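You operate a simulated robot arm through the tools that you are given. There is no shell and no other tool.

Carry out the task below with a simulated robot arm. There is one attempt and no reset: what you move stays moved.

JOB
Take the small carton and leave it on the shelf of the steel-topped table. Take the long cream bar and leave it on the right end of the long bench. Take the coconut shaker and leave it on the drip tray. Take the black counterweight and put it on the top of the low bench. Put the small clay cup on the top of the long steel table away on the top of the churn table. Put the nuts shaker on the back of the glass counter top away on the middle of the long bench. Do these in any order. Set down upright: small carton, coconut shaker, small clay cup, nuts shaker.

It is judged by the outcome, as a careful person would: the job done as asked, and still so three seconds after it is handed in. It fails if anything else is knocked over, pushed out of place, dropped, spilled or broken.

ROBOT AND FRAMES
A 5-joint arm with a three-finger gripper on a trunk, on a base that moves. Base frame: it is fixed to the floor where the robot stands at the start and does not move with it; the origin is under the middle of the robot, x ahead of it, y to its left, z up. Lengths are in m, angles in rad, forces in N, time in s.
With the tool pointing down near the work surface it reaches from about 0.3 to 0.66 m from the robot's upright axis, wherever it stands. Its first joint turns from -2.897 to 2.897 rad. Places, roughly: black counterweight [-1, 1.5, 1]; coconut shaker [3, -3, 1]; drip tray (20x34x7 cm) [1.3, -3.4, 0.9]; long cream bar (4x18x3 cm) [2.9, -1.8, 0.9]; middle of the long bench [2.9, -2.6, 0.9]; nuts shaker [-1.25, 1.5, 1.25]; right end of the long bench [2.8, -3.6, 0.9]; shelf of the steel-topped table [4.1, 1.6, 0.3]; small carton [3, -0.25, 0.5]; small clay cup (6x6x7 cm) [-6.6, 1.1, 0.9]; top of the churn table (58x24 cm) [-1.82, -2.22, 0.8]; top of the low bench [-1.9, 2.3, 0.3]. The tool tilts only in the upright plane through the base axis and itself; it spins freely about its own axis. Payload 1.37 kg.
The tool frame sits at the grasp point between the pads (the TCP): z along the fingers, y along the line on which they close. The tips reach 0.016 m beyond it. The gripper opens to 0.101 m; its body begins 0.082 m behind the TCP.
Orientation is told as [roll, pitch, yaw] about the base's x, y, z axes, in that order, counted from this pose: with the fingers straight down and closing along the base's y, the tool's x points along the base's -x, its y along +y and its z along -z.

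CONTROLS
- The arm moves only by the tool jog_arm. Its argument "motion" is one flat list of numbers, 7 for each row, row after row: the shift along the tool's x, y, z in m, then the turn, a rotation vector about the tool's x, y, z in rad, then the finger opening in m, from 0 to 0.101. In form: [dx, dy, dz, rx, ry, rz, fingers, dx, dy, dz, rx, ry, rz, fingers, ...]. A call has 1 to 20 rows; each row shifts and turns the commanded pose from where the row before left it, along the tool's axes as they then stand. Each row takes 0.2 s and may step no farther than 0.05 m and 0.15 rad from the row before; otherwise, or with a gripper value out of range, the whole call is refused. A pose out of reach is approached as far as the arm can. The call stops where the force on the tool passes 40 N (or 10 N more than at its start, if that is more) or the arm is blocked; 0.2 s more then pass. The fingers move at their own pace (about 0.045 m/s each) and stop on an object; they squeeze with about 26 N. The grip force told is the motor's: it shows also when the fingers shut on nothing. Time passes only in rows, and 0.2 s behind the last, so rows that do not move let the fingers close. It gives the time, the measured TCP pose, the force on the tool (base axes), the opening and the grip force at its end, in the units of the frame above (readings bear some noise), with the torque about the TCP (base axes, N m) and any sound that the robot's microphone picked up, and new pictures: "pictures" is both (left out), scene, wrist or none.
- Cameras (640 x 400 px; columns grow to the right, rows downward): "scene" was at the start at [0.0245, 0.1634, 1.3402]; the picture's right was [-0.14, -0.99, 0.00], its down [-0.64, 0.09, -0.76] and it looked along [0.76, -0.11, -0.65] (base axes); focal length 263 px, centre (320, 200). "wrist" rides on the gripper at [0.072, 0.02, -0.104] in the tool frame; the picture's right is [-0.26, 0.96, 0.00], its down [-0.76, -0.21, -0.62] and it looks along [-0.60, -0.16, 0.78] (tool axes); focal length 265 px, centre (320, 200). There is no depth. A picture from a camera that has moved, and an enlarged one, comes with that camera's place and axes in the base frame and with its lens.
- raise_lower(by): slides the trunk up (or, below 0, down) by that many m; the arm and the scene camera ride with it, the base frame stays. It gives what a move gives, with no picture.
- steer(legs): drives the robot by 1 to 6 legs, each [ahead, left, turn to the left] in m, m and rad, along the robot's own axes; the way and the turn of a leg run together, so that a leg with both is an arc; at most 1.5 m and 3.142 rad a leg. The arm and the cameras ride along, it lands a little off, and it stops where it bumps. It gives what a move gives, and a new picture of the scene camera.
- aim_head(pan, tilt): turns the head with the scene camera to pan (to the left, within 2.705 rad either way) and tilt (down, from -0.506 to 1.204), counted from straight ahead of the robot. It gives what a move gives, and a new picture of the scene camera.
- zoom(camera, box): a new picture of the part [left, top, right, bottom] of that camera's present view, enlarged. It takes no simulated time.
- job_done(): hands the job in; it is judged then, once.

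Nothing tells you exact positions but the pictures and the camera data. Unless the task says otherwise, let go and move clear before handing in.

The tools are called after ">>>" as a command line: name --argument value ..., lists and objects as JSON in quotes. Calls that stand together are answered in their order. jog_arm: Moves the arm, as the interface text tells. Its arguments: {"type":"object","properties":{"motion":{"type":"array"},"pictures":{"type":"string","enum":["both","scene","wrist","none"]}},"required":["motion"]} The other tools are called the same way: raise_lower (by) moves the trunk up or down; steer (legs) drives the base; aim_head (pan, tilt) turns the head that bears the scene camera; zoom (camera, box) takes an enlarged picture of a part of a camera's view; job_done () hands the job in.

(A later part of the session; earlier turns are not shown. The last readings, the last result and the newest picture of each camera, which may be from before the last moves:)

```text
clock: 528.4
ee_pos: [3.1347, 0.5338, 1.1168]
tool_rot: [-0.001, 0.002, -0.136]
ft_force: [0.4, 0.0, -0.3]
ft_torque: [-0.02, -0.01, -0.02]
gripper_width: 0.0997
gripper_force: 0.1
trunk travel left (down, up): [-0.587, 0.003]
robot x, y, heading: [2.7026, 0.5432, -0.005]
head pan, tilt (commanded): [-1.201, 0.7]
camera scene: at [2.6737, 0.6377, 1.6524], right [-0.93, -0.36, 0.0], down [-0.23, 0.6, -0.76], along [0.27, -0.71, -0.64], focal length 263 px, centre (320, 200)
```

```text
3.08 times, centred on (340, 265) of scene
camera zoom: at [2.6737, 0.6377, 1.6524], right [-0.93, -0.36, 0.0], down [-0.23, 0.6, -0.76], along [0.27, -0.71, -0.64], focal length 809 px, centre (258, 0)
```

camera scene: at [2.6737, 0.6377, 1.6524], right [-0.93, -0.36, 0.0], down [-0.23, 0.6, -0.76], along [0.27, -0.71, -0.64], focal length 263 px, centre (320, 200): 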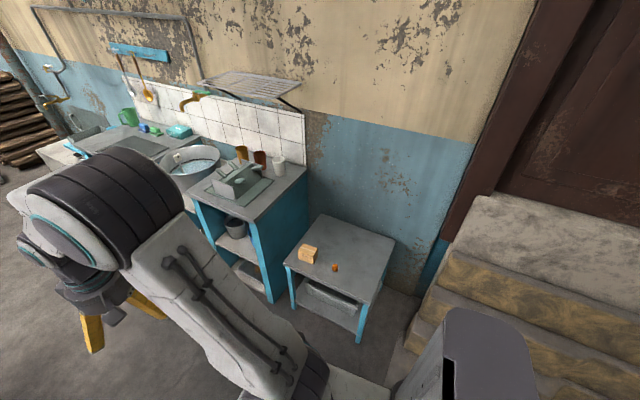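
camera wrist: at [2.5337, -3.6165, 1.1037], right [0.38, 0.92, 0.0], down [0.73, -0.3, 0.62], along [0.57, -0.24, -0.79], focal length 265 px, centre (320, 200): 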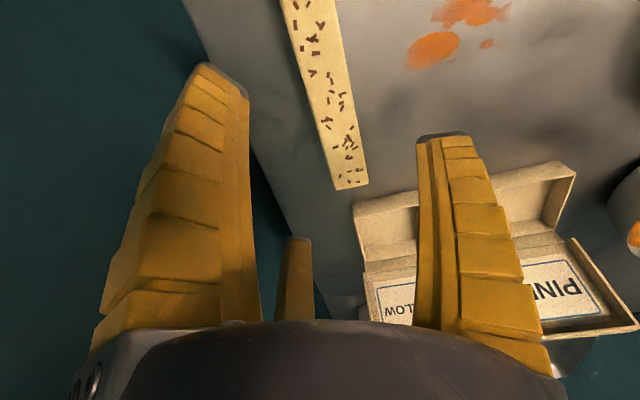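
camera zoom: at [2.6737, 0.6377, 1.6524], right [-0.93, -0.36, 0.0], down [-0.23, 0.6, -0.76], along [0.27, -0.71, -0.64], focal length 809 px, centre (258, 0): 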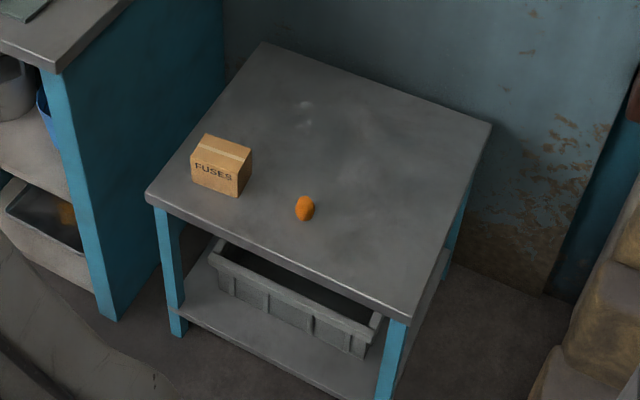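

The FUSES carton (≈9×5×7.5 cm) stands at about (3.05, −0.18) on the low table. I'll turn to face it.

>>> steer --legs '[[0, 0, -1.565], [0.1, 0.35, 0]]'

>>> aim_head --pan 0.0 --tilt 0.9

```text
clock: 534.5
ee_pos: [3.04, 0.0052, 1.1162]
tool_rot: [-0.002, 0.004, -1.712]
ft_force: [0.3, -1.1, -0.2]
ft_torque: [-0.01, 0.03, 0.01]
gripper_width: 0.0997
gripper_force: 0.0
trunk travel left (down, up): [-0.587, 0.003]
robot x, y, heading: [3.0461, 0.4394, -1.576]
head pan, tilt (commanded): [-1.201, 0.7]
camera scene: at [3.1468, 0.4664, 1.6523], right [-0.35, 0.94, 0.0], down [0.6, 0.23, -0.77], along [-0.72, -0.27, -0.64], focal length 263 px, centre (320, 200)
```

scene: 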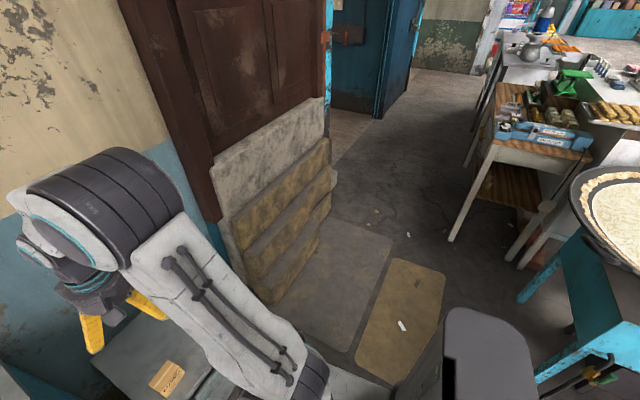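

```text
clock: 535.9
ee_pos: [3.0389, 0.0064, 1.1173]
tool_rot: [0.0, 0.003, -1.711]
ft_force: [0.0, -0.5, -0.3]
ft_torque: [0.0, 0.02, 0.01]
gripper_width: 0.1
gripper_force: 0.0
trunk travel left (down, up): [-0.587, 0.003]
robot x, y, heading: [3.0517, 0.4364, -1.581]
head pan, tilt (commanded): [0.0, 0.901]
camera scene: at [3.2245, 0.4212, 1.6363], right [-1.0, 0.01, 0.0], down [0.01, 0.78, -0.62], along [-0.01, -0.62, -0.78], focal length 263 px, centre (320, 200)
```

scene: 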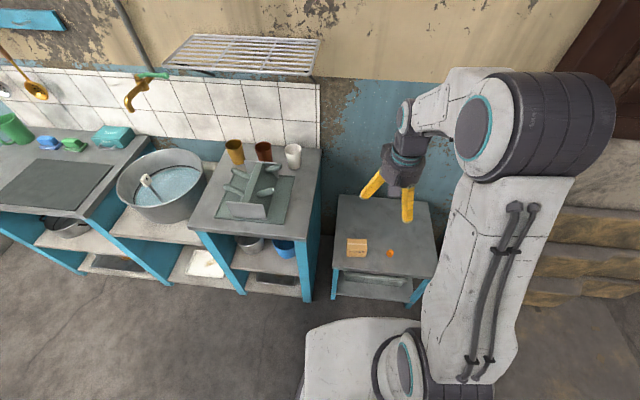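

>>> zoom --camera "scene" --box '[320, 190, 440, 300]'

```text
3.64 times, centred on (380, 245) of scene
camera zoom: at [3.2245, 0.4212, 1.6363], right [-1.0, 0.01, 0.0], down [0.01, 0.78, -0.62], along [-0.01, -0.62, -0.78], focal length 956 px, centre (102, 36)
```

zoom: 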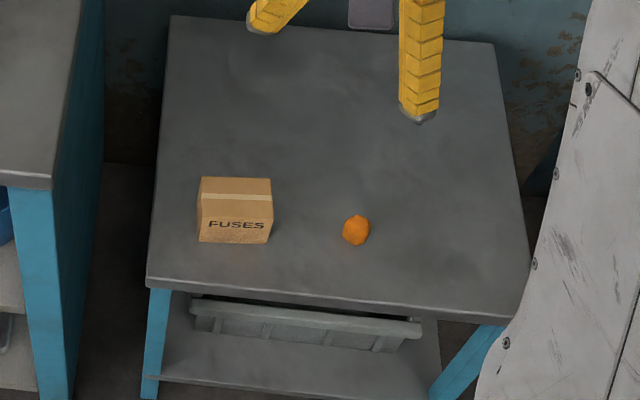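

>>> jog_arm --motion '[0, 0, 0, 0, 0, -0.1426, 0.1, 0, 0, 0, 0, 0, -0.1426, 0.1, 0, 0, 0, 0, 0, -0.1426, 0.1, 0, 0, 0, 0, 0, -0.1426, 0.1, 0, 0, 0, 0, 0, -0.1426, 0.1, 0, 0, 0, 0, 0, -0.1426, 0.1, 0, 0, 0, 0, 0, -0.1426, 0.1, 0, 0, 0, 0, 0, -0.1426, 0.1, 0, 0, 0, 0, 0, -0.1426, 0.1, 0, 0, 0, 0, 0, -0.1426, 0.1, 0, 0, 0, 0, 0, -0.1426, 0.1, 0, 0, 0, 0, 0, -0.1426, 0.1]' --pictures "none"

>>> raise_lower --by -0.3

>>> zoom --camera "wrist" --box '[0, 0, 640, 400]'

>>> aim_head --pan 0.0 --tilt 0.8

```text
clock: 538.5
ee_pos: [3.0386, 0.0056, 1.1174]
tool_rot: [0.002, 0.002, 0.004]
ft_force: [0.0, 0.0, 1.0]
ft_torque: [0.02, -0.02, -0.02]
gripper_width: 0.1001
gripper_force: 0.0
trunk travel left (down, up): [-0.587, 0.003]
robot x, y, heading: [3.0472, 0.4423, -1.578]
head pan, tilt (commanded): [0.0, 0.901]
```

```text
clock: 541.5
ee_pos: [3.0383, 0.0059, 0.817]
tool_rot: [0.003, -0.001, -0.001]
ft_force: [0.4, -0.2, -0.6]
ft_torque: [0.02, 0.01, 0.01]
gripper_width: 0.0999
gripper_force: 0.0
trunk travel left (down, up): [-0.287, 0.303]
robot x, y, heading: [3.0486, 0.4346, -1.58]
head pan, tilt (commanded): [0.0, 0.901]
```

```text
1.00 times, centred on (320, 200) of wrist (not enlarged: the box is as wide or as high as the picture)
camera zoom: at [2.9664, 0.0255, 0.9216], right [0.26, 0.96, 0.0], down [0.76, -0.21, 0.62], along [0.6, -0.16, -0.78], focal length 265 px, centre (320, 200)
```

zoom: 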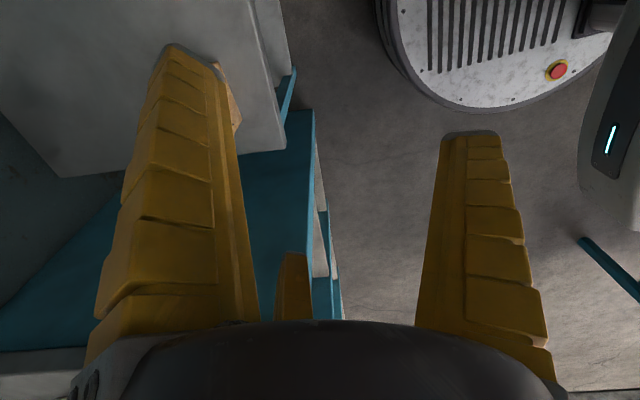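

```text
clock: 542.2
ee_pos: [3.0394, 0.0056, 0.8167]
tool_rot: [0.003, 0.0, -0.001]
ft_force: [0.0, 0.4, 0.7]
ft_torque: [0.0, 0.03, 0.0]
gripper_width: 0.0996
gripper_force: 0.0
trunk travel left (down, up): [-0.287, 0.303]
robot x, y, heading: [3.0509, 0.437, -1.573]
head pan, tilt (commanded): [0.0, 0.799]
camera scene: at [3.2245, 0.416, 1.3441], right [-1.0, 0.01, 0.0], down [0.01, 0.72, -0.7], along [-0.01, -0.7, -0.72], focal length 263 px, centre (320, 200)
```

scene: 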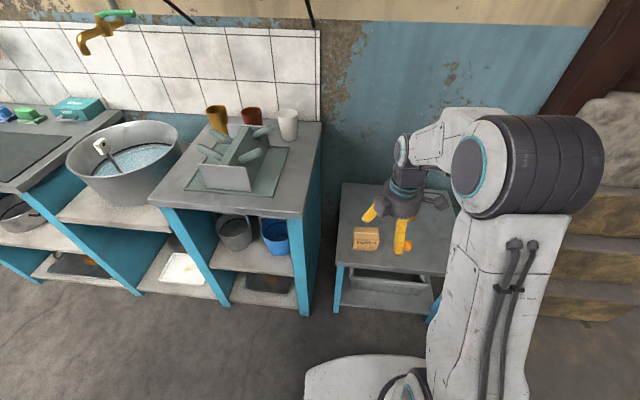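

>>> jog_arm --motion '[-0.002, -0.0445, 0.015, 0, 0, 0, 0.1, -0.002, -0.0445, 0.015, 0, 0, 0, 0.1, -0.002, -0.0445, 0.015, 0, 0, 0, 0.1, -0.002, -0.0445, 0.015, 0, 0, 0, 0.1]' --pictures "both"

>>> zoom --camera "scene" --box '[320, 120, 460, 270]'

```text
clock: 543.2
ee_pos: [3.0477, -0.172, 0.7557]
tool_rot: [0.005, 0.0, 0.001]
ft_force: [0.0, 0.0, 0.1]
ft_torque: [-0.01, 0.04, -0.01]
gripper_width: 0.1
gripper_force: 0.1
trunk travel left (down, up): [-0.287, 0.303]
robot x, y, heading: [3.0494, 0.4378, -1.575]
head pan, tilt (commanded): [0.0, 0.799]
camera scene: at [3.2245, 0.4158, 1.3442], right [-1.0, 0.01, 0.0], down [0.01, 0.72, -0.7], along [-0.01, -0.7, -0.72], focal length 263 px, centre (320, 200)
camera wrist: at [2.9737, -0.1529, 0.8602], right [0.26, 0.96, 0.01], down [0.76, -0.21, 0.62], along [0.6, -0.16, -0.79], focal length 265 px, centre (320, 200)
```

scene: 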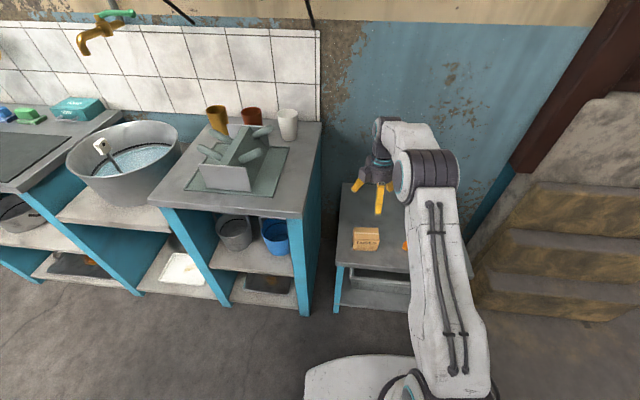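
wrist: 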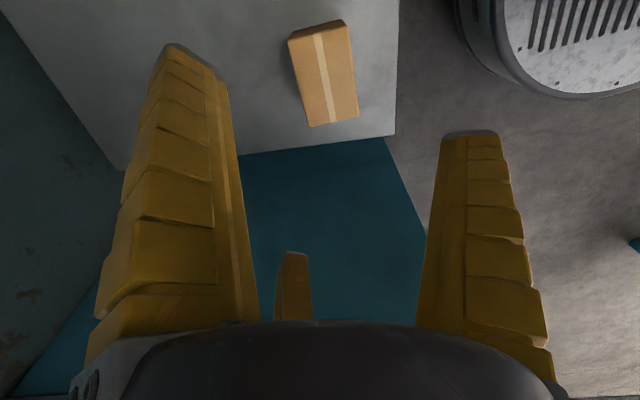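

```text
2.67 times, centred on (390, 195) of scene
camera zoom: at [3.2245, 0.4158, 1.3442], right [-1.0, 0.01, 0.0], down [0.01, 0.72, -0.7], along [-0.01, -0.7, -0.72], focal length 701 px, centre (133, 213)
```

zoom: 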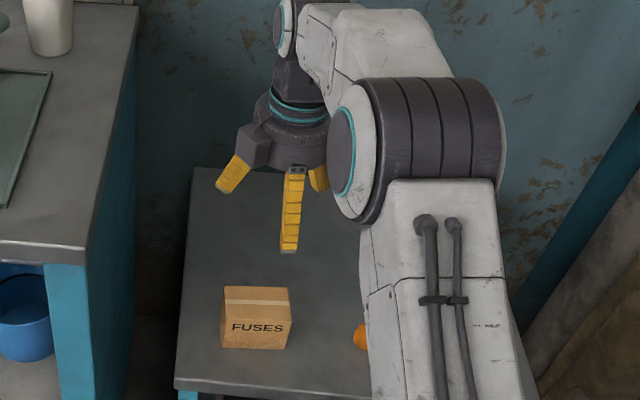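

The carton's top is seen clearly: centre ≈ (3.044, −0.166). Aligning and descending in stages.

>>> jog_arm --motion '[0.003, -0.0065, 0.04, 0, 0, 0, 0.1, 0, 0, 0.045, 0, 0, 0, 0.1, 0, 0, 0.04, 0, 0, 0, 0.1]' --pictures "wrist"

>>> zoom --camera "scene" --box '[320, 150, 460, 280]'

```text
clock: 544.0
ee_pos: [3.0443, -0.179, 0.629]
tool_rot: [0.002, -0.001, 0.002]
ft_force: [-0.2, 0.1, 0.7]
ft_torque: [0.05, 0.0, -0.03]
gripper_width: 0.0997
gripper_force: 0.0
trunk travel left (down, up): [-0.287, 0.303]
robot x, y, heading: [3.0498, 0.4342, -1.583]
head pan, tilt (commanded): [0.0, 0.799]
camera wrist: at [2.9719, -0.159, 0.7343], right [0.26, 0.96, 0.0], down [0.76, -0.21, 0.62], along [0.6, -0.16, -0.78], focal length 265 px, centre (320, 200)
```

wrist: 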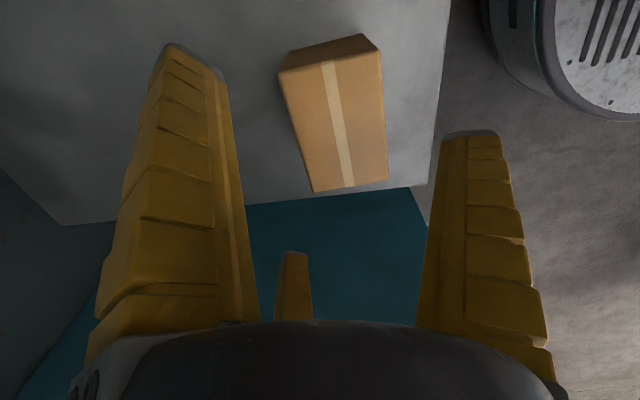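

```text
3.08 times, centred on (390, 215) of scene
camera zoom: at [3.2246, 0.4159, 1.3442], right [-1.0, 0.01, 0.0], down [0.01, 0.72, -0.7], along [-0.01, -0.7, -0.72], focal length 809 px, centre (105, 154)
```

zoom: 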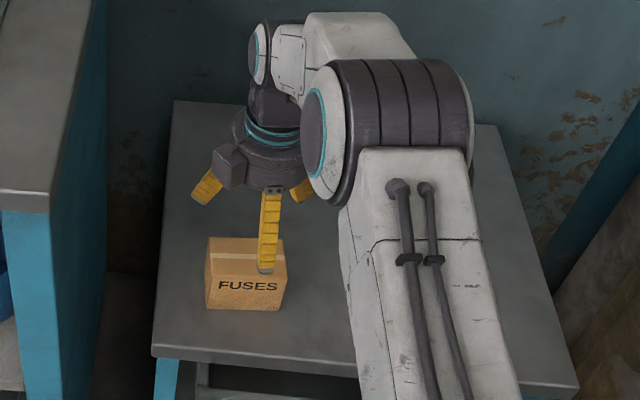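

>>> jog_arm --motion '[0, 0.001, 0.045, 0, 0, 0, 0.1, 0, 0, 0.04, 0, 0, 0, 0.1]' --pictures "wrist"

>>> zoom --camera "scene" --box '[320, 170, 460, 290]'

```text
clock: 544.6
ee_pos: [3.0435, -0.1771, 0.5455]
tool_rot: [0.005, -0.001, -0.001]
ft_force: [-0.8, -0.9, -0.7]
ft_torque: [0.02, 0.03, 0.02]
gripper_width: 0.0999
gripper_force: 0.3
trunk travel left (down, up): [-0.287, 0.303]
robot x, y, heading: [3.0518, 0.4386, -1.577]
head pan, tilt (commanded): [0.0, 0.799]
camera wrist: at [2.9709, -0.1566, 0.65], right [0.26, 0.96, 0.0], down [0.76, -0.21, 0.62], along [0.6, -0.16, -0.78], focal length 265 px, centre (320, 200)
```

wrist: 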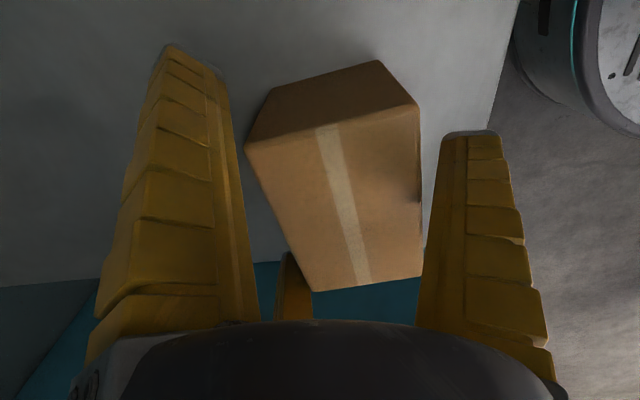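

```text
3.33 times, centred on (390, 230) of scene
camera zoom: at [3.2246, 0.4158, 1.3442], right [-1.0, 0.01, 0.0], down [0.01, 0.72, -0.7], along [-0.01, -0.7, -0.72], focal length 876 px, centre (87, 100)
```

zoom: 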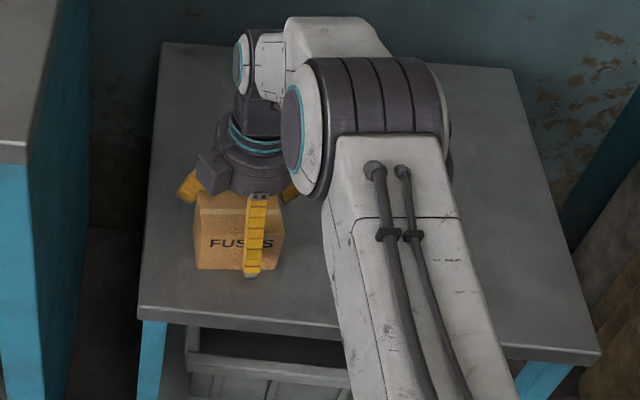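

>>> jog_arm --motion '[0, 0, 0.002, 0, 0, 0, 0.09, 0, 0, 0, 0, 0, 0, 0.08, 0, 0, 0, 0, 0, 0, 0.07, 0, 0, 0, 0, 0, 0, 0.05, 0, 0, 0, 0, 0, 0, 0.0, 0, 0, 0, 0, 0, 0, 0.0, 0, 0, 0, 0, 0, 0, 0.0]' --pictures "wrist"

>>> zoom --camera "scene" --box '[320, 170, 460, 290]'

```text
clock: 546.2
ee_pos: [3.0432, -0.176, 0.5431]
tool_rot: [0.003, 0.0, 0.0]
ft_force: [-1.0, 0.3, 0.0]
ft_torque: [0.05, 0.02, -0.03]
gripper_width: 0.0884
gripper_force: 26.0
trunk travel left (down, up): [-0.287, 0.303]
robot x, y, heading: [3.0511, 0.4353, -1.584]
head pan, tilt (commanded): [0.0, 0.799]
camera wrist: at [2.971, -0.1567, 0.6477], right [0.26, 0.96, 0.0], down [0.76, -0.21, 0.62], along [0.6, -0.16, -0.78], focal length 265 px, centre (320, 200)
```

wrist: 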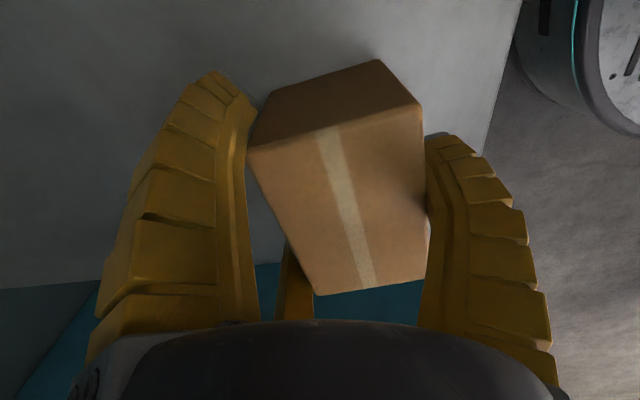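

```text
3.33 times, centred on (390, 230) of scene
camera zoom: at [3.2245, 0.4159, 1.3441], right [-1.0, 0.01, 0.0], down [0.01, 0.72, -0.7], along [-0.01, -0.7, -0.72], focal length 876 px, centre (87, 100)
```

zoom: 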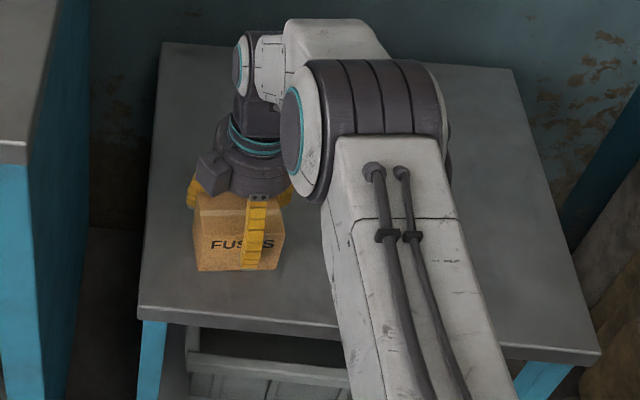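

>>> jog_arm --motion '[0, 0, -0.008, 0, 0, 0, 0.0, 0, 0, -0.015, 0, 0, 0, 0.0, 0, 0, -0.02, 0, 0, 0, 0.0]' --pictures "wrist"

>>> zoom --camera "scene" --box '[320, 170, 460, 290]'

```text
clock: 547.0
ee_pos: [3.0442, -0.1778, 0.5875]
tool_rot: [0.005, 0.0, 0.001]
ft_force: [1.1, 0.1, -1.1]
ft_torque: [-0.02, 0.0, 0.03]
gripper_width: 0.0883
gripper_force: 26.3
trunk travel left (down, up): [-0.287, 0.303]
robot x, y, heading: [3.0484, 0.4368, -1.576]
head pan, tilt (commanded): [0.0, 0.799]
camera wrist: at [2.9705, -0.1573, 0.6915], right [0.26, 0.96, 0.0], down [0.76, -0.21, 0.62], along [0.6, -0.16, -0.78], focal length 265 px, centre (320, 200)
```

wrist: 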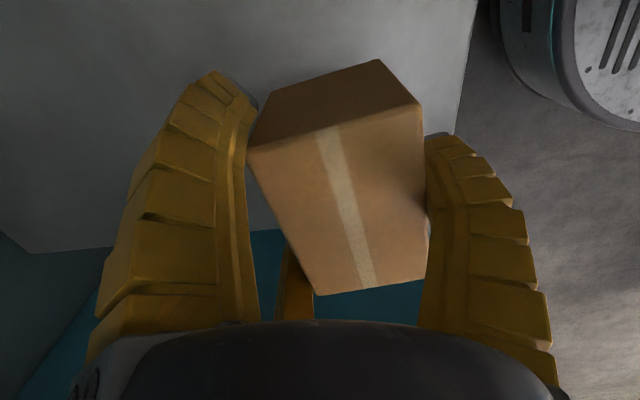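

```text
3.33 times, centred on (390, 230) of scene
camera zoom: at [3.2245, 0.4158, 1.3441], right [-1.0, 0.01, 0.0], down [0.01, 0.72, -0.7], along [-0.01, -0.7, -0.72], focal length 876 px, centre (87, 100)
```

zoom: 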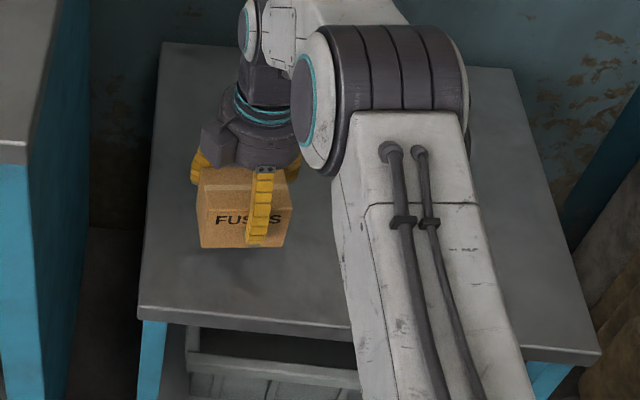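

The carton is held level. Lifting, retracting and backing off.

>>> jog_arm --motion '[0, 0, -0.04, 0, 0, 0, 0.0, 0, 0, -0.04, 0, 0, 0, 0.0, 0, 0.03, -0.03, 0, 0, 0, 0.0, 0, 0.04, -0.02, 0, 0, 0, 0.0, 0, 0.04, -0.01, 0, 0, 0, 0.0, 0, 0.045, 0, 0, 0, 0, 0.0, 0, 0.035, 0, 0, 0, 0, 0.0]' --pictures "wrist"

```text
clock: 548.6
ee_pos: [3.0436, 0.0127, 0.7269]
tool_rot: [0.005, -0.001, 0.0]
ft_force: [0.5, 0.1, -1.4]
ft_torque: [0.0, -0.01, 0.0]
gripper_width: 0.0883
gripper_force: 25.9
trunk travel left (down, up): [-0.287, 0.303]
robot x, y, heading: [3.0534, 0.4408, -1.58]
head pan, tilt (commanded): [0.0, 0.799]
camera wrist: at [2.9712, 0.0327, 0.8316], right [0.26, 0.96, 0.0], down [0.76, -0.21, 0.62], along [0.6, -0.16, -0.78], focal length 265 px, centre (320, 200)
```

wrist: 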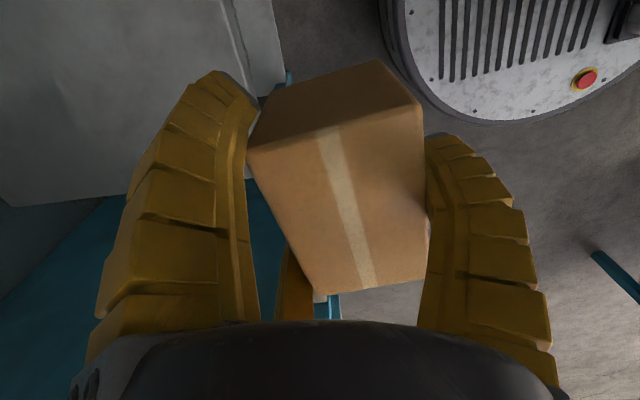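

>>> steer --legs '[[-0.18, 0, 0], [0, 0, 1.57], [0.9, -0.12, 0]]'

>>> aim_head --pan 1.0 --tilt 0.5

```text
clock: 558.4
ee_pos: [4.3964, 0.4862, 0.7273]
tool_rot: [0.003, 0.0, 1.568]
ft_force: [0.4, -0.3, -1.6]
ft_torque: [0.0, 0.0, 0.03]
gripper_width: 0.0875
gripper_force: 26.4
trunk travel left (down, up): [-0.287, 0.303]
robot x, y, heading: [3.9696, 0.4941, -0.011]
head pan, tilt (commanded): [0.0, 0.799]
camera scene: at [3.9941, 0.6674, 1.3442], right [-0.01, -1.0, 0.0], down [-0.72, 0.01, -0.7], along [0.7, -0.01, -0.72], focal length 263 px, centre (320, 200)
```

scene: 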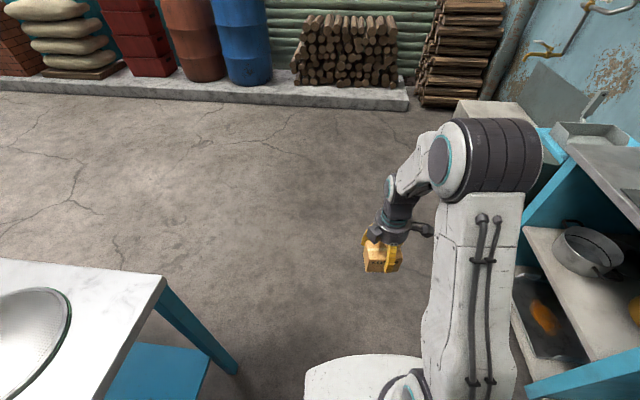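

```text
clock: 559.7
ee_pos: [4.3975, 0.4851, 0.7262]
tool_rot: [0.004, -0.001, 1.566]
ft_force: [0.4, -0.1, -1.4]
ft_torque: [-0.01, 0.0, 0.02]
gripper_width: 0.0876
gripper_force: 25.9
trunk travel left (down, up): [-0.287, 0.303]
robot x, y, heading: [3.9722, 0.4956, -0.013]
head pan, tilt (commanded): [1.0, 0.499]
camera scene: at [3.9637, 0.7443, 1.3701], right [0.83, -0.55, 0.0], down [-0.26, -0.4, -0.88], along [0.48, 0.73, -0.48], focal length 263 px, centre (320, 200)
```

scene: 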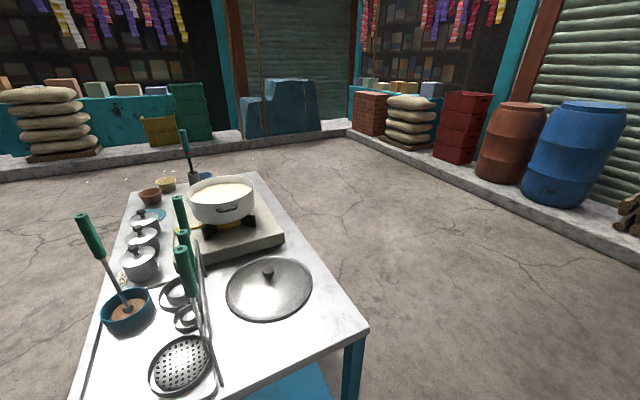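

>>> raise_lower --by -0.26

>>> steer --legs '[[0, 0, 1.57]]'

>>> aim_head --pan 0.0 --tilt 0.6

```text
clock: 562.4
ee_pos: [4.3971, 0.4864, 0.4683]
tool_rot: [0.003, 0.001, 1.566]
ft_force: [0.0, 0.4, -2.0]
ft_torque: [-0.01, -0.03, 0.02]
gripper_width: 0.0877
gripper_force: 26.2
trunk travel left (down, up): [-0.027, 0.563]
robot x, y, heading: [3.9724, 0.4923, -0.016]
head pan, tilt (commanded): [1.0, 0.499]
```

```text
clock: 566.5
ee_pos: [3.9831, 0.9186, 0.4668]
tool_rot: [0.003, 0.0, 3.121]
ft_force: [0.1, 0.1, -0.9]
ft_torque: [0.01, 0.02, 0.01]
gripper_width: 0.0873
gripper_force: 26.2
trunk travel left (down, up): [-0.027, 0.563]
robot x, y, heading: [3.972, 0.4948, 1.545]
head pan, tilt (commanded): [1.0, 0.499]
camera scene: at [3.7188, 0.489, 1.1101], right [0.57, 0.82, 0.0], down [0.39, -0.27, -0.88], along [-0.72, 0.5, -0.48], focal length 263 px, centre (320, 200)
```

scene: 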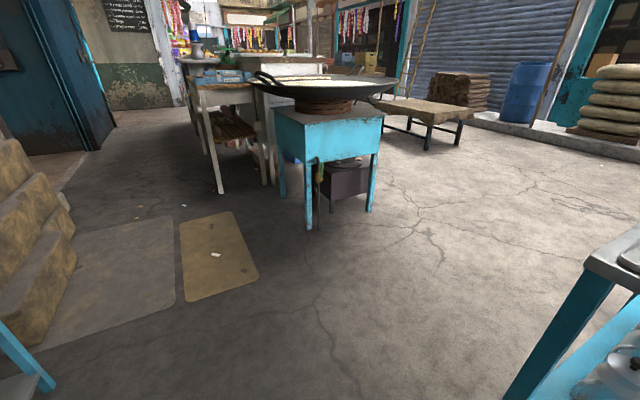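

```text
clock: 567.8
ee_pos: [3.9837, 0.9169, 0.4675]
tool_rot: [0.004, 0.0, 3.121]
ft_force: [-0.1, 0.1, -1.1]
ft_torque: [-0.03, 0.01, -0.04]
gripper_width: 0.0876
gripper_force: 25.4
trunk travel left (down, up): [-0.027, 0.563]
robot x, y, heading: [3.9732, 0.4964, 1.543]
head pan, tilt (commanded): [0.0, 0.6]
camera scene: at [3.7964, 0.5259, 1.101], right [1.0, -0.03, 0.0], down [-0.02, -0.56, -0.83], along [0.02, 0.82, -0.56], focal length 263 px, centre (320, 200)
```

scene: 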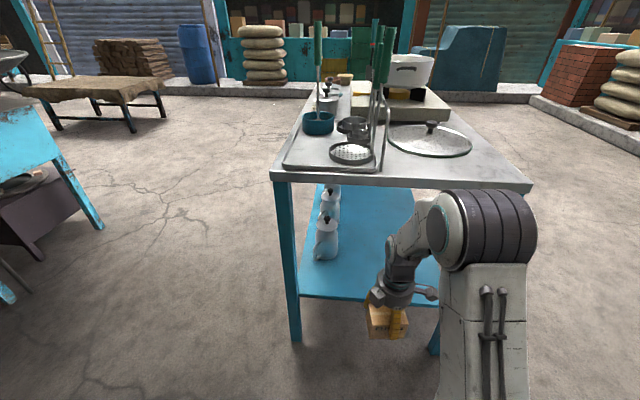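

>>> zoom --camera "scene" --box '[260, 160, 460, 360]'

>>> zoom --camera "wrist" --box '[0, 0, 640, 400]'

```text
2.00 times, centred on (360, 260) of scene
camera zoom: at [3.7964, 0.5259, 1.101], right [1.0, -0.03, 0.0], down [-0.02, -0.56, -0.83], along [0.02, 0.82, -0.56], focal length 526 px, centre (240, 80)
```

zoom: 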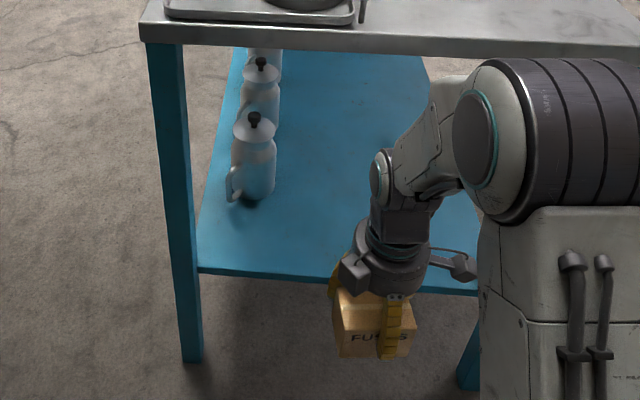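

```text
1.00 times, centred on (320, 200) of wrist (not enlarged: the box is as wide or as high as the picture)
camera zoom: at [4.0551, 0.8976, 0.5714], right [-0.28, -0.96, 0.0], down [-0.75, 0.23, 0.62], along [-0.6, 0.17, -0.78], focal length 265 px, centre (320, 200)
```

zoom: 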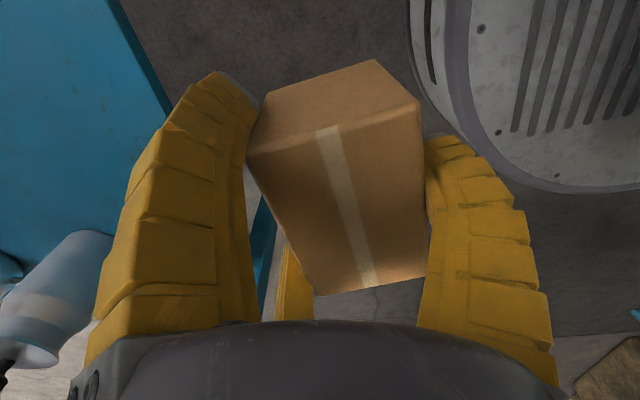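

The shelf's near-end strip right of the jugs is free: target about (4.03, 1.18). I'll lower the hand first so the wrist fits under the table top.

>>> jog_arm --motion '[0, 0, 0.045, 0, 0, 0, 0.0, 0, 0, 0.045, 0, 0, 0, 0.0]' --pictures "none"

>>> steer --legs '[[0.07, 0, 0]]'

>>> aim_head --pan -0.05 --tilt 0.75

```text
clock: 568.4
ee_pos: [3.9824, 0.918, 0.3768]
tool_rot: [0.003, -0.002, 3.121]
ft_force: [0.2, -0.1, -0.8]
ft_torque: [0.05, 0.01, -0.02]
gripper_width: 0.0874
gripper_force: 26.4
trunk travel left (down, up): [-0.027, 0.563]
robot x, y, heading: [3.9733, 0.4904, 1.542]
head pan, tilt (commanded): [0.0, 0.6]
```

```text
clock: 569.4
ee_pos: [3.9851, 0.9871, 0.3765]
tool_rot: [0.004, -0.001, 3.121]
ft_force: [0.1, 0.0, -0.8]
ft_torque: [0.01, -0.02, 0.02]
gripper_width: 0.0874
gripper_force: 26.0
trunk travel left (down, up): [-0.027, 0.563]
robot x, y, heading: [3.974, 0.5642, 1.543]
head pan, tilt (commanded): [0.0, 0.6]
camera scene: at [3.7985, 0.5953, 1.101], right [1.0, -0.03, 0.0], down [-0.02, -0.56, -0.83], along [0.02, 0.82, -0.56], focal length 263 px, centre (320, 200)
```

scene: 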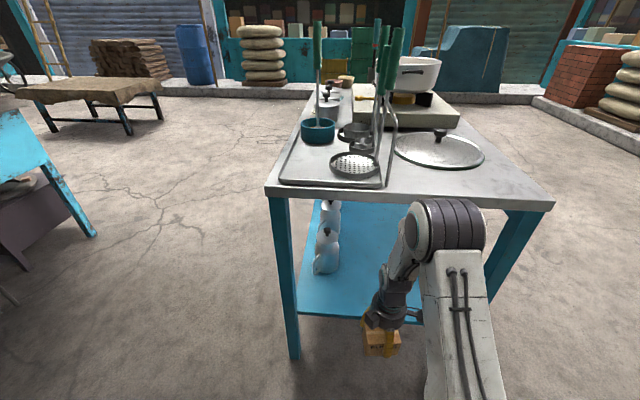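

```text
clock: 570.1
ee_pos: [3.9855, 0.9876, 0.3776]
tool_rot: [0.004, 0.0, 3.121]
ft_force: [-0.8, -0.1, -1.7]
ft_torque: [0.02, 0.01, -0.01]
gripper_width: 0.0875
gripper_force: 26.3
trunk travel left (down, up): [-0.027, 0.563]
robot x, y, heading: [3.9723, 0.5628, 1.542]
head pan, tilt (commanded): [-0.051, 0.75]
camera scene: at [3.8025, 0.5896, 1.0882], right [1.0, -0.08, 0.0], down [-0.05, -0.68, -0.73], along [0.06, 0.73, -0.68], focal length 263 px, centre (320, 200)
```

scene: 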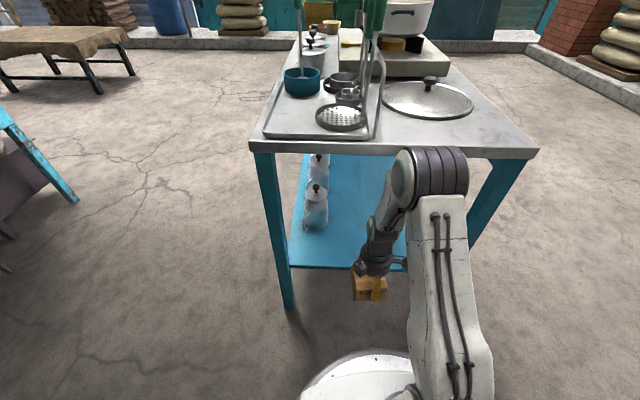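

>>> jog_arm --motion '[0, 0, -0.02, 0, 0, 0, 0.0]' --pictures "none"

>>> raise_lower --by -0.022

>>> steer --legs '[[-0.02, 0, 0]]'

```text
clock: 570.5
ee_pos: [3.9842, 0.9877, 0.3962]
tool_rot: [0.005, 0.001, 3.123]
ft_force: [-0.5, -0.2, -1.5]
ft_torque: [0.03, 0.0, -0.03]
gripper_width: 0.0875
gripper_force: 25.4
trunk travel left (down, up): [-0.027, 0.563]
robot x, y, heading: [3.9717, 0.5622, 1.542]
head pan, tilt (commanded): [-0.051, 0.75]
```

```text
clock: 571.2
ee_pos: [3.9864, 0.987, 0.375]
tool_rot: [0.003, 0.0, 3.121]
ft_force: [-0.4, 0.3, -2.0]
ft_torque: [0.0, 0.01, -0.03]
gripper_width: 0.0874
gripper_force: 26.5
trunk travel left (down, up): [-0.005, 0.585]
robot x, y, heading: [3.9733, 0.5611, 1.541]
head pan, tilt (commanded): [-0.051, 0.75]
```

```text
clock: 572.0
ee_pos: [3.9858, 0.967, 0.3745]
tool_rot: [0.004, -0.001, 3.12]
ft_force: [0.7, -0.1, -1.4]
ft_torque: [0.02, -0.01, 0.02]
gripper_width: 0.0875
gripper_force: 25.4
trunk travel left (down, up): [-0.005, 0.585]
robot x, y, heading: [3.9708, 0.5409, 1.541]
head pan, tilt (commanded): [-0.051, 0.75]
camera scene: at [3.802, 0.5698, 1.0662], right [1.0, -0.08, 0.0], down [-0.05, -0.68, -0.73], along [0.06, 0.73, -0.68], focal length 263 px, centre (320, 200)
```

scene: 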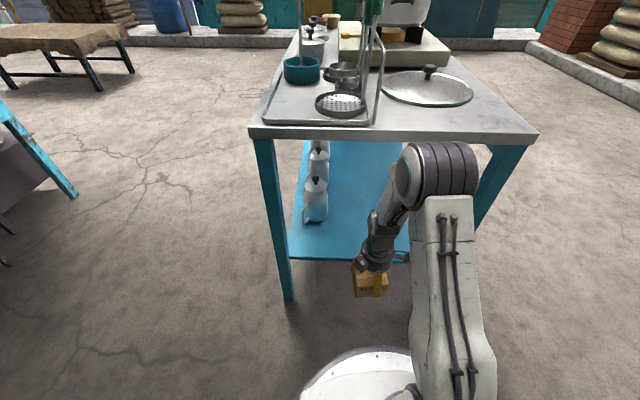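

>>> jog_arm --motion '[0.0079, -0.0401, 0, 0, 0, 0, 0.0, 0.0079, -0.0401, 0, 0, 0, 0, 0.0]' --pictures "both"

>>> zoom --camera "scene" --box '[280, 110, 540, 310]'

```text
clock: 572.6
ee_pos: [4.0014, 1.0484, 0.3764]
tool_rot: [0.006, 0.0, 3.122]
ft_force: [0.2, 0.7, -0.6]
ft_torque: [0.04, -0.01, 0.01]
gripper_width: 0.0873
gripper_force: 26.2
trunk travel left (down, up): [-0.005, 0.585]
robot x, y, heading: [3.9724, 0.5428, 1.543]
head pan, tilt (commanded): [-0.051, 0.75]
camera scene: at [3.8019, 0.5696, 1.0662], right [1.0, -0.08, 0.0], down [-0.05, -0.68, -0.73], along [0.06, 0.73, -0.68], focal length 263 px, centre (320, 200)
camera wrist: at [4.0719, 1.0283, 0.48], right [-0.28, -0.96, 0.0], down [-0.75, 0.23, 0.62], along [-0.6, 0.17, -0.78], focal length 265 px, centre (320, 200)
```

scene: 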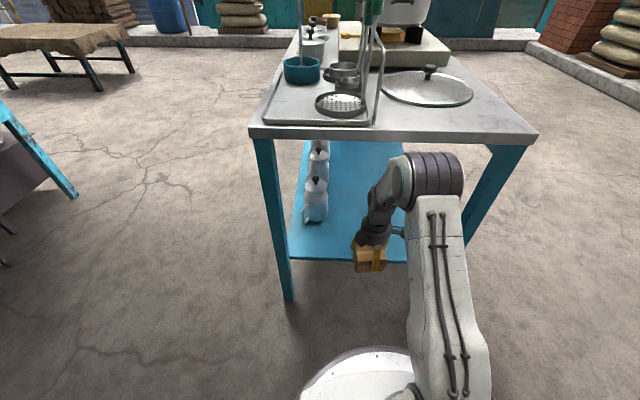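
wrist: 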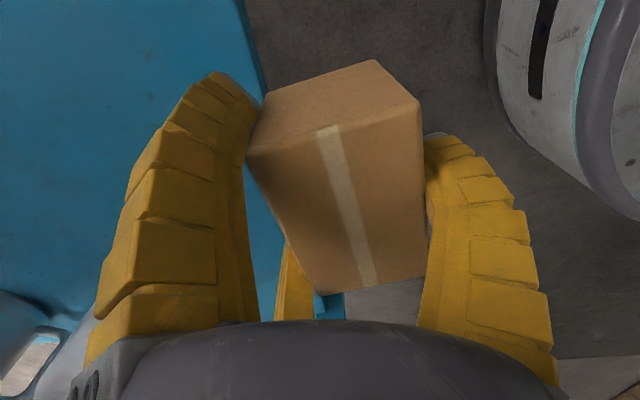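

```text
2.00 times, centred on (410, 210) of scene
camera zoom: at [3.8019, 0.5696, 1.0662], right [1.0, -0.08, 0.0], down [-0.05, -0.68, -0.73], along [0.06, 0.73, -0.68], focal length 526 px, centre (140, 180)
```

zoom: 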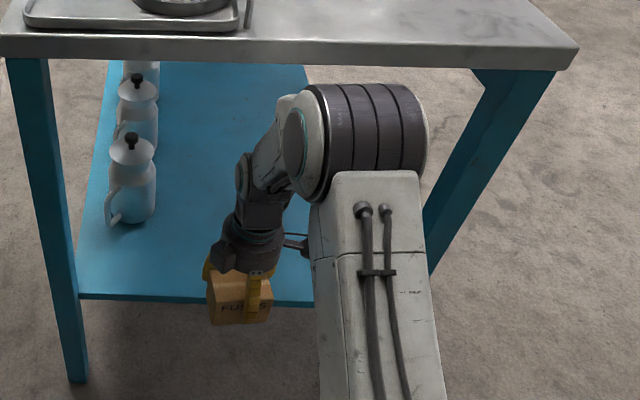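

The shelf is at z≈0.305 with its near edge at y≈1.07; clearance is fine. Extending the rest of the way.

>>> jog_arm --motion '[0.0079, -0.0401, 0, 0, 0, 0, 0.0, 0.0079, -0.0401, 0, 0, 0, 0, 0.0]' --pictures "both"

>>> zoom --camera "scene" --box '[280, 110, 540, 310]'

```text
clock: 573.2
ee_pos: [4.0182, 1.1279, 0.3748]
tool_rot: [0.004, -0.001, 3.124]
ft_force: [-0.1, 0.1, -0.6]
ft_torque: [0.0, -0.02, -0.01]
gripper_width: 0.0873
gripper_force: 25.5
trunk travel left (down, up): [-0.005, 0.585]
robot x, y, heading: [3.9736, 0.5455, 1.538]
head pan, tilt (commanded): [-0.051, 0.75]
camera scene: at [3.8019, 0.5696, 1.0662], right [1.0, -0.08, 0.0], down [-0.05, -0.68, -0.73], along [0.06, 0.73, -0.68], focal length 263 px, centre (320, 200)
camera wrist: at [4.0898, 1.1087, 0.48], right [-0.28, -0.96, 0.0], down [-0.75, 0.23, 0.62], along [-0.6, 0.17, -0.78], focal length 265 px, centre (320, 200)
```

scene: 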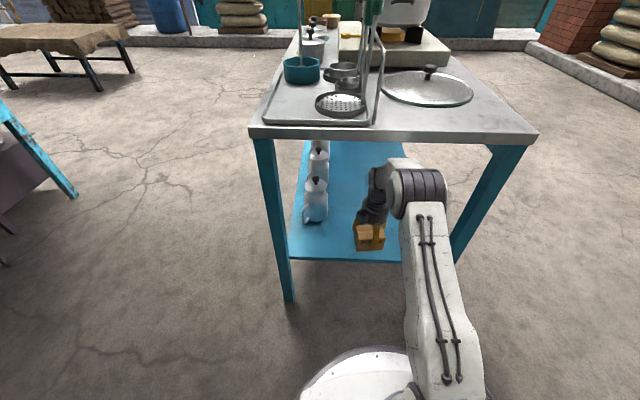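
wrist: 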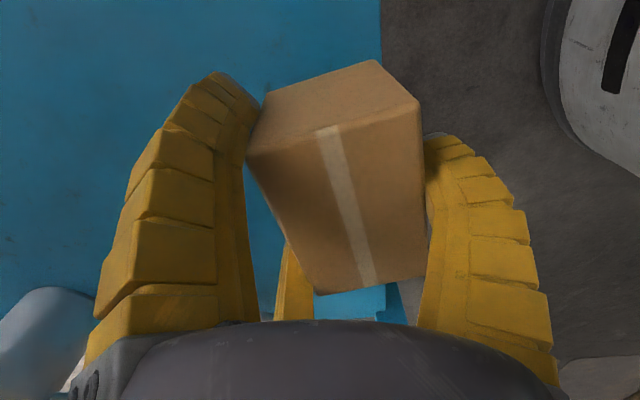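

```text
2.00 times, centred on (410, 210) of scene
camera zoom: at [3.8019, 0.5696, 1.0662], right [1.0, -0.08, 0.0], down [-0.05, -0.68, -0.73], along [0.06, 0.73, -0.68], focal length 526 px, centre (140, 180)
```

zoom: 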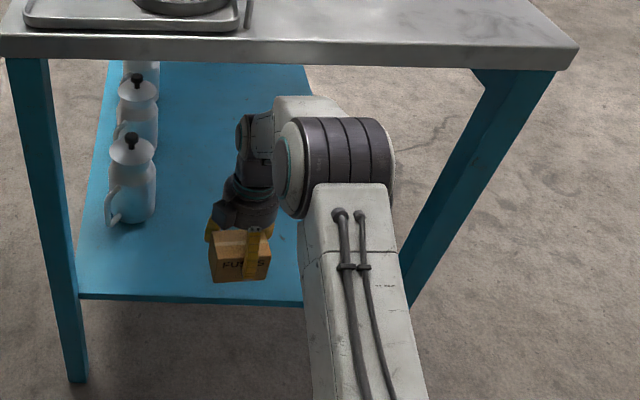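

>>> jog_arm --motion '[0.003, -0.026, 0, 0, 0, 0, 0.0, 0.003, -0.024, 0, 0, 0, 0, 0.0]' --pictures "both"

>>> zoom --camera "scene" --box '[280, 110, 540, 310]'

```text
clock: 573.8
ee_pos: [4.0285, 1.1786, 0.3758]
tool_rot: [0.005, 0.0, 3.12]
ft_force: [-0.1, 0.5, -1.3]
ft_torque: [0.01, -0.03, 0.0]
gripper_width: 0.0875
gripper_force: 26.3
trunk travel left (down, up): [-0.005, 0.585]
robot x, y, heading: [3.973, 0.5441, 1.535]
head pan, tilt (commanded): [-0.051, 0.75]
camera scene: at [3.802, 0.5697, 1.0662], right [1.0, -0.08, 0.0], down [-0.05, -0.68, -0.73], along [0.06, 0.73, -0.68], focal length 263 px, centre (320, 200)
camera wrist: at [4.0984, 1.1575, 0.4803], right [-0.28, -0.96, 0.0], down [-0.75, 0.23, 0.62], along [-0.6, 0.17, -0.78], focal length 265 px, centre (320, 200)
```

scene: 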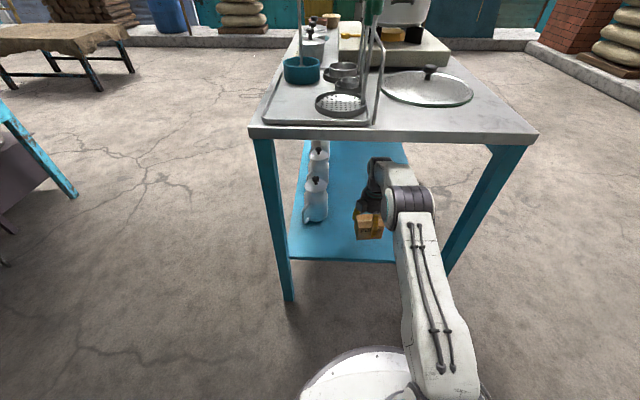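
wrist: 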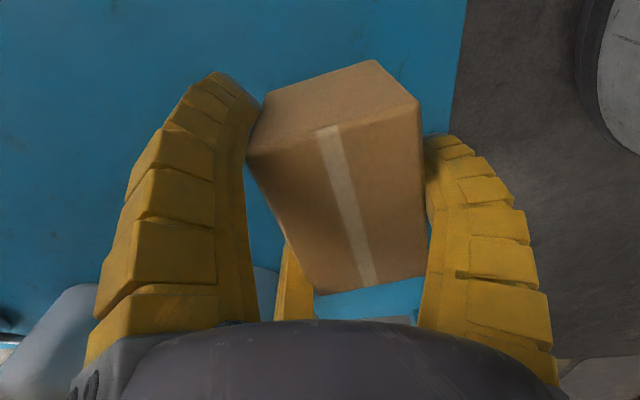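

```text
2.00 times, centred on (410, 210) of scene
camera zoom: at [3.802, 0.5697, 1.0662], right [1.0, -0.08, 0.0], down [-0.05, -0.68, -0.73], along [0.06, 0.73, -0.68], focal length 526 px, centre (140, 180)
```

zoom: 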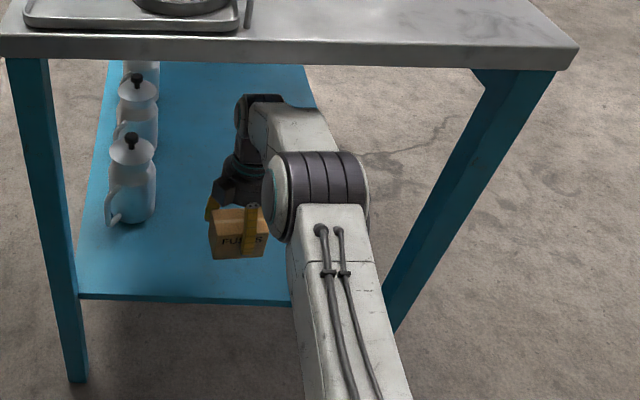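

The carton is over the shelf. Lowering slowly.

>>> jog_arm --motion '[0, 0, 0.008, 0, 0, 0, 0.0, 0, 0, 0.006, 0, 0, 0, 0.0, 0, 0, 0.004, 0, 0, 0, 0.0]' --pictures "none"

```text
clock: 574.6
ee_pos: [4.027, 1.1785, 0.358]
tool_rot: [0.003, 0.0, 3.118]
ft_force: [-0.4, 0.2, -0.9]
ft_torque: [0.0, -0.02, 0.0]
gripper_width: 0.0874
gripper_force: 26.6
trunk travel left (down, up): [-0.005, 0.585]
robot x, y, heading: [3.9734, 0.5401, 1.538]
head pan, tilt (commanded): [-0.051, 0.75]
```

>>> jog_arm --motion '[0, 0, 0.004, 0, 0, 0, 0.0, 0, 0, 0.003, 0, 0, 0, 0.0]' --pictures "none"

```text
clock: 575.2
ee_pos: [4.0262, 1.1785, 0.35]
tool_rot: [0.004, -0.001, 3.12]
ft_force: [-0.4, -0.5, -1.1]
ft_torque: [-0.01, 0.0, 0.01]
gripper_width: 0.0872
gripper_force: 26.2
trunk travel left (down, up): [-0.005, 0.585]
robot x, y, heading: [3.9706, 0.5421, 1.543]
head pan, tilt (commanded): [-0.051, 0.75]
```

>>> jog_arm --motion '[0, 0, 0.003, 0, 0, 0, 0.0, 0, 0, 0.003, 0, 0, 0, 0.0]' --pictures "wrist"

```text
clock: 575.8
ee_pos: [4.0274, 1.1769, 0.344]
tool_rot: [0.004, 0.0, 3.12]
ft_force: [-0.3, -0.2, -1.5]
ft_torque: [0.0, -0.03, -0.04]
gripper_width: 0.0874
gripper_force: 25.9
trunk travel left (down, up): [-0.005, 0.585]
robot x, y, heading: [3.9694, 0.5421, 1.543]
head pan, tilt (commanded): [-0.051, 0.75]
camera wrist: at [4.0977, 1.1573, 0.4479], right [-0.28, -0.96, 0.0], down [-0.75, 0.23, 0.62], along [-0.6, 0.17, -0.78], focal length 265 px, centre (320, 200)
```

wrist: 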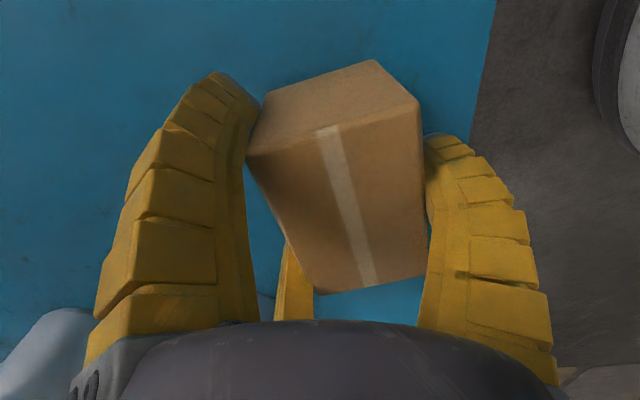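

>>> jog_arm --motion '[0, 0, 0.003, 0, 0, 0, 0.0, 0, 0, 0.003, 0, 0, 0, 0.0]' --pictures "none"

```text
clock: 576.4
ee_pos: [4.0248, 1.1769, 0.3366]
tool_rot: [0.003, 0.002, 3.121]
ft_force: [-0.3, -0.5, -1.0]
ft_torque: [0.03, -0.03, -0.02]
gripper_width: 0.0874
gripper_force: 26.2
trunk travel left (down, up): [-0.005, 0.585]
robot x, y, heading: [3.9706, 0.5411, 1.541]
head pan, tilt (commanded): [-0.051, 0.75]
```

>>> jog_arm --motion '[0, 0, 0.003, 0, 0, 0, 0.0, 0, 0, 0.003, 0, 0, 0, 0.0]' --pictures "wrist"

>>> zoom --camera "scene" --box '[330, 160, 430, 270]'

```text
clock: 577.0
ee_pos: [4.0261, 1.1774, 0.335]
tool_rot: [0.003, 0.0, 3.12]
ft_force: [0.5, -5.2, 18.7]
ft_torque: [-1.07, 0.35, 0.13]
gripper_width: 0.0872
gripper_force: 26.1
trunk travel left (down, up): [-0.005, 0.585]
robot x, y, heading: [3.973, 0.5412, 1.543]
head pan, tilt (commanded): [-0.051, 0.75]
camera wrist: at [4.0975, 1.1566, 0.4392], right [-0.28, -0.96, 0.0], down [-0.75, 0.22, 0.62], along [-0.6, 0.18, -0.78], focal length 265 px, centre (320, 200)
```

wrist: 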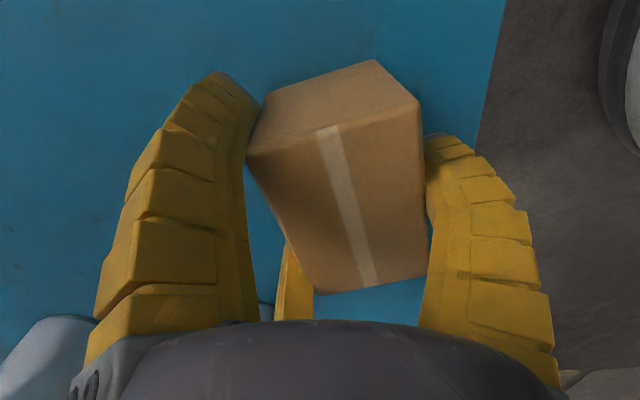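

```text
3.64 times, centred on (380, 215) of scene
camera zoom: at [3.8019, 0.5682, 1.0666], right [1.0, -0.08, 0.0], down [-0.05, -0.68, -0.73], along [0.06, 0.73, -0.68], focal length 956 px, centre (102, 146)
```

zoom: 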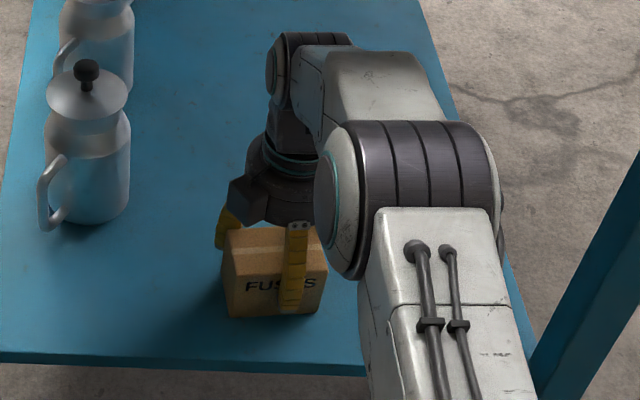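

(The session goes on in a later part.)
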